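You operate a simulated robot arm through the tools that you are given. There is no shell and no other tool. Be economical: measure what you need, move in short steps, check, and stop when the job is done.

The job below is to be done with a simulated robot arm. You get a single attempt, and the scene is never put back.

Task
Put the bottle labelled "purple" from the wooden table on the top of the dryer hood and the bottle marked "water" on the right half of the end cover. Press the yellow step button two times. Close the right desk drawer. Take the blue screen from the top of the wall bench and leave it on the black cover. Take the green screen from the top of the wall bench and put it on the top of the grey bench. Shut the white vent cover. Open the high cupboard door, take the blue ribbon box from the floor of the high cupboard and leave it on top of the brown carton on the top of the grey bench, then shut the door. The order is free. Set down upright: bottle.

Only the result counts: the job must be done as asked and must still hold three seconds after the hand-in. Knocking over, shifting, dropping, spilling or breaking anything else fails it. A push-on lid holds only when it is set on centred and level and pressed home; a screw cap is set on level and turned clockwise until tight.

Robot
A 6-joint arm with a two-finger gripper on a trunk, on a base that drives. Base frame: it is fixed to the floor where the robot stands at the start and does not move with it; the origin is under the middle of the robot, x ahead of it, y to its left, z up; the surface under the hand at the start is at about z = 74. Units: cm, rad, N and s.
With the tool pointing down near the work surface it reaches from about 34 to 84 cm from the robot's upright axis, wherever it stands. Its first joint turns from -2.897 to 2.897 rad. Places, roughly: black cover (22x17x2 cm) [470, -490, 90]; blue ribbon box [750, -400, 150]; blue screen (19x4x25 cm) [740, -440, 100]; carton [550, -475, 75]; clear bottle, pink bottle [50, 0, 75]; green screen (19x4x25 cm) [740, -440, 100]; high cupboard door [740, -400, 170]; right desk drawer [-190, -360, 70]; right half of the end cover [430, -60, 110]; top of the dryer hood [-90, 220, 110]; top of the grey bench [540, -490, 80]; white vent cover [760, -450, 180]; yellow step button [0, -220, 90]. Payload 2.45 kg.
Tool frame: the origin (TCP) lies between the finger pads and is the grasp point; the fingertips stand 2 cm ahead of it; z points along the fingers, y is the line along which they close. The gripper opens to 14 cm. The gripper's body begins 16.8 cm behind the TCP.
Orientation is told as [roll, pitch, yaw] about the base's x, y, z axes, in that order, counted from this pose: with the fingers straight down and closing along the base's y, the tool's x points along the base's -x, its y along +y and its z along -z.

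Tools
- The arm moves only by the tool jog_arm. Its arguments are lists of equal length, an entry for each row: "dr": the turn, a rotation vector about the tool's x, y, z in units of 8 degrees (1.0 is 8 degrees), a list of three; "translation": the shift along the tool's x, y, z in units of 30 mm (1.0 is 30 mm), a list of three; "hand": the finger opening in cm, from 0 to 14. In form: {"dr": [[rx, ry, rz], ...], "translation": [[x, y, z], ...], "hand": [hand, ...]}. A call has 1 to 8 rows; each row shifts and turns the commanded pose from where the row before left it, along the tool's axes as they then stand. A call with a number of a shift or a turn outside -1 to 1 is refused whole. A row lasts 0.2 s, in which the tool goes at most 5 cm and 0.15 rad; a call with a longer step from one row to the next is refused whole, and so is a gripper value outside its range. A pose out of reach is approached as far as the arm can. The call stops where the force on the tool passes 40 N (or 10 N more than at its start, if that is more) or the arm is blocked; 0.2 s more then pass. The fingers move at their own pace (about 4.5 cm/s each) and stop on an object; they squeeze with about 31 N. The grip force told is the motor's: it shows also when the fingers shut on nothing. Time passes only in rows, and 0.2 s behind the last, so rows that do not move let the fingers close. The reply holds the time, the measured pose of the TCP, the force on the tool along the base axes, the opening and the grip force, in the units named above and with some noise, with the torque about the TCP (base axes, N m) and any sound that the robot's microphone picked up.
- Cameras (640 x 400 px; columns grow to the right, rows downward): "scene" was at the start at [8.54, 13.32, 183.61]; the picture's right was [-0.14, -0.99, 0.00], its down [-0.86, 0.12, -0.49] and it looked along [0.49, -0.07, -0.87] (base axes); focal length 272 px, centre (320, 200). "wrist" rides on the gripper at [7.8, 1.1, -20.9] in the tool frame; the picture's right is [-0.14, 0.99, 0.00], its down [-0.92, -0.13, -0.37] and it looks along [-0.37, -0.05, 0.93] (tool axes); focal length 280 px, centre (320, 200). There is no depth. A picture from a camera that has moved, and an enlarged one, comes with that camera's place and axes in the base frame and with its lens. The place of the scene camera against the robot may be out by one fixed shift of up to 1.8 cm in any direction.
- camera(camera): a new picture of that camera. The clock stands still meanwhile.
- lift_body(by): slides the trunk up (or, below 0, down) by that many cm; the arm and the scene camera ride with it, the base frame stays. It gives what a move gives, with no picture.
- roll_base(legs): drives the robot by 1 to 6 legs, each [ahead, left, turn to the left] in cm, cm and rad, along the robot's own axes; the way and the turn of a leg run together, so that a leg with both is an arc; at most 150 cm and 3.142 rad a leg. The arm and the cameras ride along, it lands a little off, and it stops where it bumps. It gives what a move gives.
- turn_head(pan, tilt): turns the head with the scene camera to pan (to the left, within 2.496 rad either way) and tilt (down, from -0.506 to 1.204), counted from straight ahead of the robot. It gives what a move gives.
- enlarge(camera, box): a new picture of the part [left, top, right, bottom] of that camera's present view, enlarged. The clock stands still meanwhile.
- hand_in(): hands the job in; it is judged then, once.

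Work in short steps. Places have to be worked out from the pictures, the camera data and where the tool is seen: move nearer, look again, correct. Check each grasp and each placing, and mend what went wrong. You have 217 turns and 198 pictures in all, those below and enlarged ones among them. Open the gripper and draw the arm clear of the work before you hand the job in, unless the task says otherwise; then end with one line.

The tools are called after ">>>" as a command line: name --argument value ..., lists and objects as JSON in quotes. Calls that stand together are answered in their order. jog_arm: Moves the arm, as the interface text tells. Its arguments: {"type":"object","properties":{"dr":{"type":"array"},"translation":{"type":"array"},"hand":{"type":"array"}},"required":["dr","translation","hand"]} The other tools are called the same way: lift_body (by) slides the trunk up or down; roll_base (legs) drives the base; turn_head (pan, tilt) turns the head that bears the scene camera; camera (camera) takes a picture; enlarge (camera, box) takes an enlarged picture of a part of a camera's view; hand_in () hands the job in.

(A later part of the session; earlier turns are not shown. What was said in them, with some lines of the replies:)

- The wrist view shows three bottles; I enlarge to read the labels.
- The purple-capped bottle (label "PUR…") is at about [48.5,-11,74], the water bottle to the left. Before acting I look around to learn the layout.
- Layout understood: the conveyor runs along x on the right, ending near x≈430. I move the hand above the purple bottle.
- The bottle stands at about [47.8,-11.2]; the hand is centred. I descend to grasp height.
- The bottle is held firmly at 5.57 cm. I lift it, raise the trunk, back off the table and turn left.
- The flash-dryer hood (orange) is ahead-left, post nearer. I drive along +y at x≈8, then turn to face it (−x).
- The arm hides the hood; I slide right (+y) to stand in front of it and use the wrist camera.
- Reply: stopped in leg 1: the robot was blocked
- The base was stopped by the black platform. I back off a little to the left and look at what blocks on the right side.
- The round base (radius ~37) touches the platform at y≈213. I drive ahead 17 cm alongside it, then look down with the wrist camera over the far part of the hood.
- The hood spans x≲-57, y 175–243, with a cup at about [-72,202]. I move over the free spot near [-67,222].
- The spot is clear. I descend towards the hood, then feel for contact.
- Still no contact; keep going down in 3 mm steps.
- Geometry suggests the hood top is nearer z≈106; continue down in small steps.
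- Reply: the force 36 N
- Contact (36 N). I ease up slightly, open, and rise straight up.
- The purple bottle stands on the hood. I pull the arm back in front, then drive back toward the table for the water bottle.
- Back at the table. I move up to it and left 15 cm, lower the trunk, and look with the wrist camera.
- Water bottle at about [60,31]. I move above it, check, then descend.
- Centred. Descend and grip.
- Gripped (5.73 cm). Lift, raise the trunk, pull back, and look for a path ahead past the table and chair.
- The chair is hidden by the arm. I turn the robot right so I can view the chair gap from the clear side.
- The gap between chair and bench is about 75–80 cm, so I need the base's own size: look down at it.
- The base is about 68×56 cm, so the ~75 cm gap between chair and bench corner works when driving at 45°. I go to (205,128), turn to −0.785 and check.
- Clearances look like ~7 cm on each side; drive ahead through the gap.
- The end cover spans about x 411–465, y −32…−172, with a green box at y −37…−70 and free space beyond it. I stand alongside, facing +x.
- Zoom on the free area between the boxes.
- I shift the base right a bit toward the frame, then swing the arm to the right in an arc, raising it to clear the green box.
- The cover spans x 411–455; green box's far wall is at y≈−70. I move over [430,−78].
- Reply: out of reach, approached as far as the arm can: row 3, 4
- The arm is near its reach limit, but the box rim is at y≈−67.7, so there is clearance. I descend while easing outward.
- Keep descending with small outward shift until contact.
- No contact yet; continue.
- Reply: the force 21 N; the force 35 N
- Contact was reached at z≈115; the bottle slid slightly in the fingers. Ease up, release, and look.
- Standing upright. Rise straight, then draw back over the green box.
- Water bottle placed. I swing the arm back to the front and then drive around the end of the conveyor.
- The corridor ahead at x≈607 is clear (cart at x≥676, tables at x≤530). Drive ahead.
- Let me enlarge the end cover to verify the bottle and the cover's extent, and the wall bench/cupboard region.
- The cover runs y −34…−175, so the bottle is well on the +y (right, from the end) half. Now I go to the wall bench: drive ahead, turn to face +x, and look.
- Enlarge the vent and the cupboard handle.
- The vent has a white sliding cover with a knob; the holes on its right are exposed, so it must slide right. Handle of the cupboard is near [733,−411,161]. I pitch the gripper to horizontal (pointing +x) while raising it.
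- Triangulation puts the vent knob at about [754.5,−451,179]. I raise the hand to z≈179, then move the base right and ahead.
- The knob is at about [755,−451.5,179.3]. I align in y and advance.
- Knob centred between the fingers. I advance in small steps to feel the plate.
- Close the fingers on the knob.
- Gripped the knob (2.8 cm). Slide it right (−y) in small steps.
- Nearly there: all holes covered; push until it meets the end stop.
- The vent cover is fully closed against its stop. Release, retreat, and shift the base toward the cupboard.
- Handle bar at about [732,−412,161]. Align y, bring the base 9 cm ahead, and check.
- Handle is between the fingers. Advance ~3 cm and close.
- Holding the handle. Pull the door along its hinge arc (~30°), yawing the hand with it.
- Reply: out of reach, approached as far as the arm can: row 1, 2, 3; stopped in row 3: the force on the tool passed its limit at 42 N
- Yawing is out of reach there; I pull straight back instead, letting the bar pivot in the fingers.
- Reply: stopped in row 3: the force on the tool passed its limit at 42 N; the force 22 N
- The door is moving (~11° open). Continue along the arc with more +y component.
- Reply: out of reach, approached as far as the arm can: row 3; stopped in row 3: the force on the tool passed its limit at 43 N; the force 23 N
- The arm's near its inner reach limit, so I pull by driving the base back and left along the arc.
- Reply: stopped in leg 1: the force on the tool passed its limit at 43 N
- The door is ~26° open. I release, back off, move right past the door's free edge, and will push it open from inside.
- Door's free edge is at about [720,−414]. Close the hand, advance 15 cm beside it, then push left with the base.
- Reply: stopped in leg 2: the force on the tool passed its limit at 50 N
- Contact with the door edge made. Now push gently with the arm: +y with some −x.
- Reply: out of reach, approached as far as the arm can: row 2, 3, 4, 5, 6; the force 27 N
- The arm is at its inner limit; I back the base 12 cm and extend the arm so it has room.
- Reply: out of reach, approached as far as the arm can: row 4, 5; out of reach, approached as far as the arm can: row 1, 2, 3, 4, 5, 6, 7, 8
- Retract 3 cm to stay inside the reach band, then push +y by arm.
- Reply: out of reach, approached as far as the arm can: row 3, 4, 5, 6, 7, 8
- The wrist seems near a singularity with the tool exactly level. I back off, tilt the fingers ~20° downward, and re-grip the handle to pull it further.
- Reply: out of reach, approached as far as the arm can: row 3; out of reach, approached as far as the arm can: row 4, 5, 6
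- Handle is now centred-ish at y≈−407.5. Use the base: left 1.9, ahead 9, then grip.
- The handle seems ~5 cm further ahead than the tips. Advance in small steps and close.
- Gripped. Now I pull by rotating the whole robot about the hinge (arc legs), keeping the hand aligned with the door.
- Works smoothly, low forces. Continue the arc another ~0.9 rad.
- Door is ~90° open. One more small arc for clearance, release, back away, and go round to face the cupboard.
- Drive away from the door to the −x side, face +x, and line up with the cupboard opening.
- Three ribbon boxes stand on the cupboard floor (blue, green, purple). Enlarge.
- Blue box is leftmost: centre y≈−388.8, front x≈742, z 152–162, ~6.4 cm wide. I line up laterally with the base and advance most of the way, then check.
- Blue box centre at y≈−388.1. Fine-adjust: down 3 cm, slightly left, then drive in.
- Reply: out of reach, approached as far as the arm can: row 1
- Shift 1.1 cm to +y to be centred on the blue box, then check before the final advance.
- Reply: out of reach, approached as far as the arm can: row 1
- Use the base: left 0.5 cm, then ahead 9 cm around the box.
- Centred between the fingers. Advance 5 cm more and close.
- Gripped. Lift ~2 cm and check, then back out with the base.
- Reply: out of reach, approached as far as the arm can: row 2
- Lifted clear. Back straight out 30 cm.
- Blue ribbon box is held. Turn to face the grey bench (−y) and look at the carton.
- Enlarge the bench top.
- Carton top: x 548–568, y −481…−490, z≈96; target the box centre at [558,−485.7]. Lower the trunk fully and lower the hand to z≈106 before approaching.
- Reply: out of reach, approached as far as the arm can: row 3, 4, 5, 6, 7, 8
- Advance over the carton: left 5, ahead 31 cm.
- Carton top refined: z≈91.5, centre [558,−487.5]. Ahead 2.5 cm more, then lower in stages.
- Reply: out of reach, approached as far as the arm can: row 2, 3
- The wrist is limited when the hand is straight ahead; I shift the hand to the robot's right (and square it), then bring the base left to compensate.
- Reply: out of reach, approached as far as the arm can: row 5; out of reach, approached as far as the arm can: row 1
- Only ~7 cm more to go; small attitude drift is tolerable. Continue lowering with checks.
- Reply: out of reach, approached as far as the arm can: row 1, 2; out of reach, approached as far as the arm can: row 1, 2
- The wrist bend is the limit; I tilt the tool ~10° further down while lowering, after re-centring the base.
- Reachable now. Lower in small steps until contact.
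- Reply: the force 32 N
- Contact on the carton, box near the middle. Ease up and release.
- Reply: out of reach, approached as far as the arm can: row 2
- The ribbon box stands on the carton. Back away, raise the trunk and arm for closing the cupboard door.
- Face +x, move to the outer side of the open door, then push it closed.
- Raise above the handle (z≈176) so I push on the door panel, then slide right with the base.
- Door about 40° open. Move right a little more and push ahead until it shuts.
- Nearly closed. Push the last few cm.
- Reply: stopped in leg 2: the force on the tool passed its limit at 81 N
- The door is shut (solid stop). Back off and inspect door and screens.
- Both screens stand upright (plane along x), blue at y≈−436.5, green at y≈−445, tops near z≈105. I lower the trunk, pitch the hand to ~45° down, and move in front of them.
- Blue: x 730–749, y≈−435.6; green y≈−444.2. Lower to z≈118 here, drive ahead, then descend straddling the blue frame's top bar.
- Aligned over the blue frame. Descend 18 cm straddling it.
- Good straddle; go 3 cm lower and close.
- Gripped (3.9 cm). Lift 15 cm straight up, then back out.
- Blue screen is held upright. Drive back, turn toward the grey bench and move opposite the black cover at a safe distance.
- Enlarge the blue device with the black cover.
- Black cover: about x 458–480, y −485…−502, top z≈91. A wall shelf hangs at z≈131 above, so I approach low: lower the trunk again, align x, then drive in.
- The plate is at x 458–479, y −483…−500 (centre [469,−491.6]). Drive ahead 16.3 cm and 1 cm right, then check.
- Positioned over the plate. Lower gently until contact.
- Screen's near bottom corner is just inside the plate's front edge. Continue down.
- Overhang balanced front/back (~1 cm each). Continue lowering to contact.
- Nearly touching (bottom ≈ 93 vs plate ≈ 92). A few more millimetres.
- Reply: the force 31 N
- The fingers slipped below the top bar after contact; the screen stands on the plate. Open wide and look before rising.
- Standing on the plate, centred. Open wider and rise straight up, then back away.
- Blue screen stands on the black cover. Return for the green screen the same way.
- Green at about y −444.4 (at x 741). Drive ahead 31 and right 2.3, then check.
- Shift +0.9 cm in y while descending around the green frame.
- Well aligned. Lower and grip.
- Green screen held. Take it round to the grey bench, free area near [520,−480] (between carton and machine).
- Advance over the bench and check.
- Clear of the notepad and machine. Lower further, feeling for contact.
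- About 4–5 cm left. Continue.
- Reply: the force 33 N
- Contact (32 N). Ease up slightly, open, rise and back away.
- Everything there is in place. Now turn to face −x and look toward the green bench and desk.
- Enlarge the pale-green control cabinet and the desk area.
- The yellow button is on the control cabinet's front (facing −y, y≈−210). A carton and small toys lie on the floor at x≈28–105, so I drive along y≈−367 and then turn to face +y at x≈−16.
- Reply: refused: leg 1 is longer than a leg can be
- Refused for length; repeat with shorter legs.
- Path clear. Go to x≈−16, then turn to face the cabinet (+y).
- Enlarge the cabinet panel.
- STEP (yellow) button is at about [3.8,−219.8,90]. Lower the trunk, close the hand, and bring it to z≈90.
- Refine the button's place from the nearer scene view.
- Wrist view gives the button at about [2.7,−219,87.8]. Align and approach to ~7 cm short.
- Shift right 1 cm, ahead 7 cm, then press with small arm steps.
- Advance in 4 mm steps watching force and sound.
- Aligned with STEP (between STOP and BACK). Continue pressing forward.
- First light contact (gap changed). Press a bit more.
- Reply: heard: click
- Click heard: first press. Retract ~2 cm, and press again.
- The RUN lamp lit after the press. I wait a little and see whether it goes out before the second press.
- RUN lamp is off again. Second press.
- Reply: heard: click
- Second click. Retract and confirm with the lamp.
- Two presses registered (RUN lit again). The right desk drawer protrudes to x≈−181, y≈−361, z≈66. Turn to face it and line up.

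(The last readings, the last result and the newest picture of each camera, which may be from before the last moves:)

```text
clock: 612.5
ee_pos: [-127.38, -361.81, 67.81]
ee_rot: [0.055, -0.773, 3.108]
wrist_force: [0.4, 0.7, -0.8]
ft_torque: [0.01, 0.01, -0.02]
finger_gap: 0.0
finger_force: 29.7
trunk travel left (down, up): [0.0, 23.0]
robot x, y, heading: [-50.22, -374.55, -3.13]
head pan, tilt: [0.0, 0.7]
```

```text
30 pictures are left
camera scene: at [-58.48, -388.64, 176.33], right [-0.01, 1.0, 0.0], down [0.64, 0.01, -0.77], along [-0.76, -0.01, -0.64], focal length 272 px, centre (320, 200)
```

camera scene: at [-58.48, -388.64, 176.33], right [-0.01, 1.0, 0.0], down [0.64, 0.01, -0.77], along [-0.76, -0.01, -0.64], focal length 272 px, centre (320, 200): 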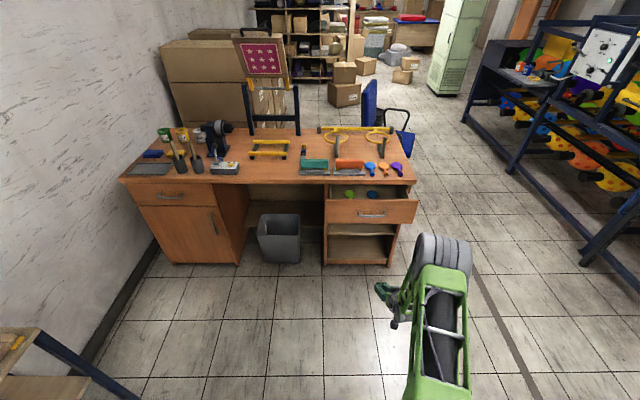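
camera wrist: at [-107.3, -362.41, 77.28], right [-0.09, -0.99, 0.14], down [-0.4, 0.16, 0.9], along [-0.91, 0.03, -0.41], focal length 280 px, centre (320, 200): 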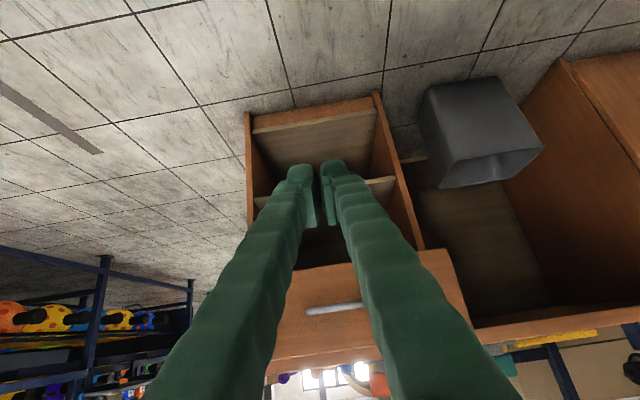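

Drawer handle at about [−169,−361,74], face z 66–85. Raise slightly and advance to just short of it.

>>> jog_arm --dr '[[0, 0, 0], [0, 0, 0]]' --translation '[[-0.5, 0, -0.5], [0, 0, 0]]' --hand '[0, 0]'

>>> roll_base --legs '[[33, 0, 0]]'

>>> camera --camera "scene"

>>> camera --camera "wrist"

```text
clock: 613.1
ee_pos: [-127.54, -361.67, 70.06]
ee_rot: [0.049, -0.774, 3.11]
wrist_force: [0.6, 0.2, -0.3]
ft_torque: [-0.02, 0.01, 0.01]
finger_gap: 0.0
finger_force: 29.7
trunk travel left (down, up): [0.0, 23.0]
robot x, y, heading: [-49.76, -374.65, -3.134]
head pan, tilt: [0.0, 0.7]
```

```text
clock: 615.3
ee_pos: [-160.69, -362.15, 69.95]
ee_rot: [0.05, -0.774, 3.113]
wrist_force: [0.6, -0.9, -0.3]
ft_torque: [0.0, 0.01, 0.0]
finger_gap: 0.0
finger_force: 29.3
trunk travel left (down, up): [0.0, 23.0]
robot x, y, heading: [-83.02, -374.94, -3.133]
head pan, tilt: [0.0, 0.7]
```

```text
29 pictures are left
camera scene: at [-91.58, -388.98, 176.32], right [-0.01, 1.0, 0.0], down [0.64, 0.01, -0.76], along [-0.76, -0.01, -0.64], focal length 272 px, centre (320, 200)
```

scene: 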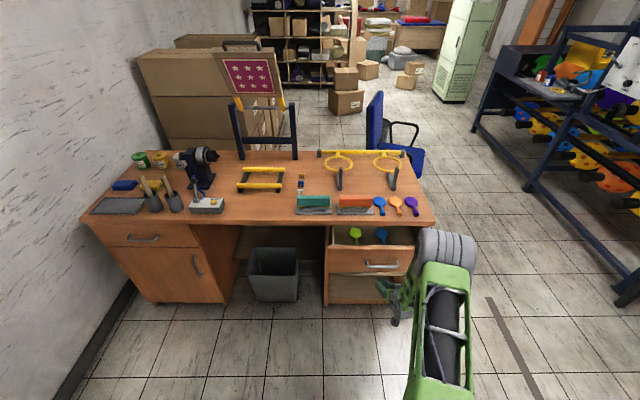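

```text
28 pictures are left
camera wrist: at [-140.46, -362.78, 79.4], right [-0.09, -0.99, 0.13], down [-0.4, 0.16, 0.9], along [-0.91, 0.03, -0.41], focal length 280 px, centre (320, 200)
```

wrist: 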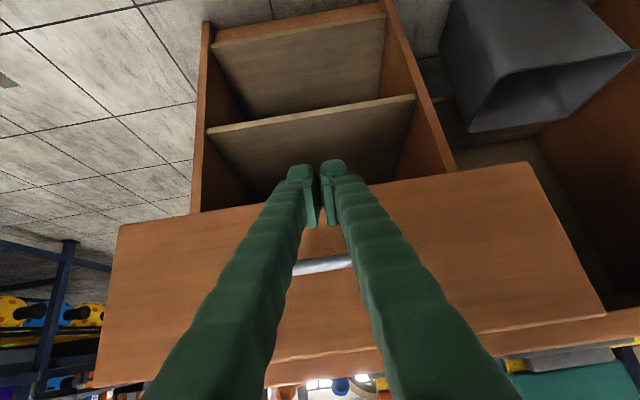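

Tips will meet the drawer face just below the handle. Push gently in short legs.

>>> roll_base --legs '[[6, 0, 0], [3, 0, 0], [3, 0, 0], [3, 0, 0]]'

>>> camera --camera "scene"

```text
clock: 617.6
ee_pos: [-175.6, -362.5, 69.88]
ee_rot: [0.05, -0.772, 3.115]
wrist_force: [0.1, 0.1, -0.3]
ft_torque: [-0.01, 0.01, 0.0]
finger_gap: 0.0
finger_force: 29.1
trunk travel left (down, up): [0.0, 23.0]
robot x, y, heading: [-98.35, -375.24, -3.136]
head pan, tilt: [0.0, 0.7]
```

```text
27 pictures are left
camera scene: at [-106.55, -389.14, 176.32], right [-0.01, 1.0, 0.0], down [0.64, 0.01, -0.76], along [-0.76, -0.01, -0.64], focal length 272 px, centre (320, 200)
```

scene: 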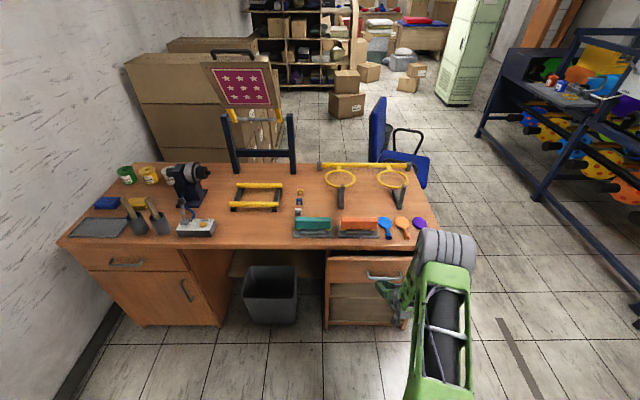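

Drawer is going in. Continue until the stop.

>>> roll_base --legs '[[2, 0, 0], [2, 0, 0], [2, 0, 0], [2, 0, 0], [2, 0, 0], [2, 0, 0]]'

>>> enlarge --camera "scene" --box '[230, 200, 450, 380]'

>>> camera --camera "wrist"

```text
clock: 619.6
ee_pos: [-182.78, -362.47, 69.52]
ee_rot: [0.053, -0.759, 3.108]
wrist_force: [0.4, 0.3, 0.7]
ft_torque: [0.02, 0.01, 0.0]
finger_gap: 0.01
finger_force: 29.6
trunk travel left (down, up): [0.0, 23.0]
robot x, y, heading: [-105.89, -375.24, -3.13]
head pan, tilt: [0.0, 0.7]
stopped in leg 4: the force on the tool passed its limit at 50 N (the readings are from after the stop); the commanded pose is now the measured one
```

```text
2.22 times, centred on (340, 290) of scene
camera zoom: at [-114.41, -389.23, 176.32], right [-0.01, 1.0, 0.0], down [0.64, 0.01, -0.76], along [-0.76, -0.01, -0.64], focal length 605 px, centre (276, 0)
```

zoom: 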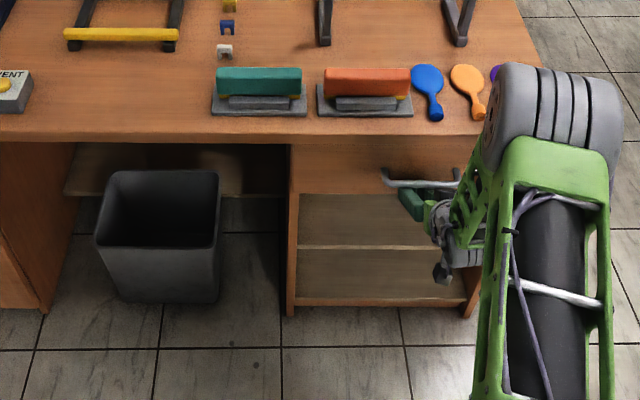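

```text
25 pictures are left
camera wrist: at [-162.82, -363.06, 79.25], right [-0.1, -0.99, 0.13], down [-0.41, 0.16, 0.9], along [-0.9, 0.03, -0.42], focal length 280 px, centre (320, 200)
```

wrist: 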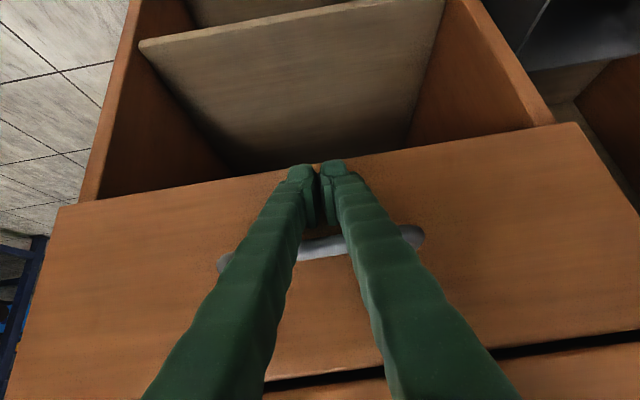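

A hard stop (50 N). Back off and check that the drawer is flush.

>>> roll_base --legs '[[-50, 0, 0]]'

>>> enlarge --camera "scene" --box '[100, 150, 460, 330]'

>>> camera --camera "wrist"

```text
clock: 622.6
ee_pos: [-132.74, -361.93, 69.49]
ee_rot: [0.053, -0.76, 3.106]
wrist_force: [0.5, 0.9, 0.4]
ft_torque: [0.0, -0.01, 0.0]
finger_gap: 0.0
finger_force: 29.5
trunk travel left (down, up): [0.0, 23.0]
robot x, y, heading: [-55.77, -374.83, -3.135]
head pan, tilt: [0.0, 0.7]
```

```text
1.78 times, centred on (280, 240) of scene
camera zoom: at [-64.25, -388.73, 176.33], right [-0.01, 1.0, 0.0], down [0.64, 0.01, -0.77], along [-0.77, -0.01, -0.64], focal length 484 px, centre (391, 129)
```

zoom: 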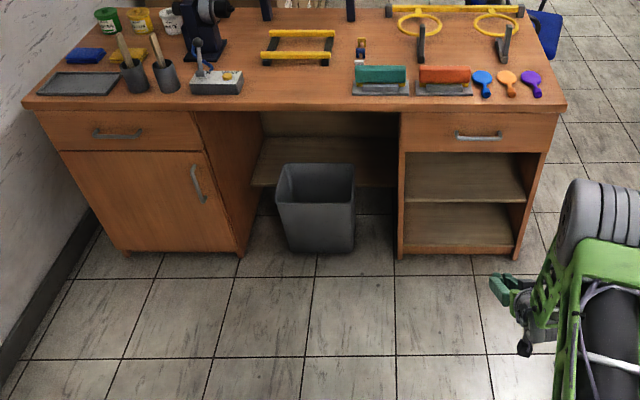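

```text
23 pictures are left
camera wrist: at [-112.62, -362.47, 79.26], right [-0.1, -0.99, 0.13], down [-0.41, 0.16, 0.9], along [-0.91, 0.03, -0.42], focal length 280 px, centre (320, 200)
```

wrist: 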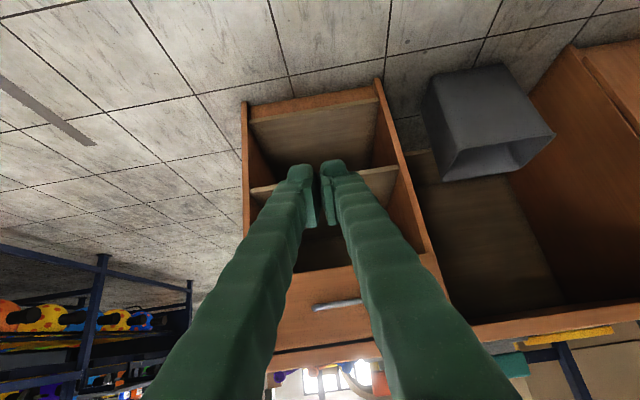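

The drawer is flush like the left one. All jobs are done; open the gripper, raise the arm clear and hand in.

>>> jog_arm --dr '[[0, 0, 0], [0, 0, 0], [0, 0, 0], [0, 0, 0], [0, 0, 0], [0, 0, 0]]' --translation '[[-0.7, 0, -0.7], [-0.7, 0, -0.7], [-0.7, 0, -0.7], [-0.7, 0, -0.7], [-0.7, 0, -0.7], [-0.7, 0, -0.7]]' --hand '[10, 10, 10, 10, 10, 10]'

>>> hand_in

```text
clock: 624.0
ee_pos: [-133.02, -361.2, 87.42]
ee_rot: [0.053, -0.76, 3.106]
wrist_force: [-0.2, 0.0, -0.5]
ft_torque: [-0.03, -0.03, 0.0]
finger_gap: 10.02
finger_force: 0.0
trunk travel left (down, up): [0.0, 23.0]
robot x, y, heading: [-55.75, -374.97, -3.133]
head pan, tilt: [0.0, 0.7]
```

```text
The job is handed in.
```

I finished every part of the job and handed it in; the robot saw or felt each result as it worked, but the judge's verdict hasn't come back.
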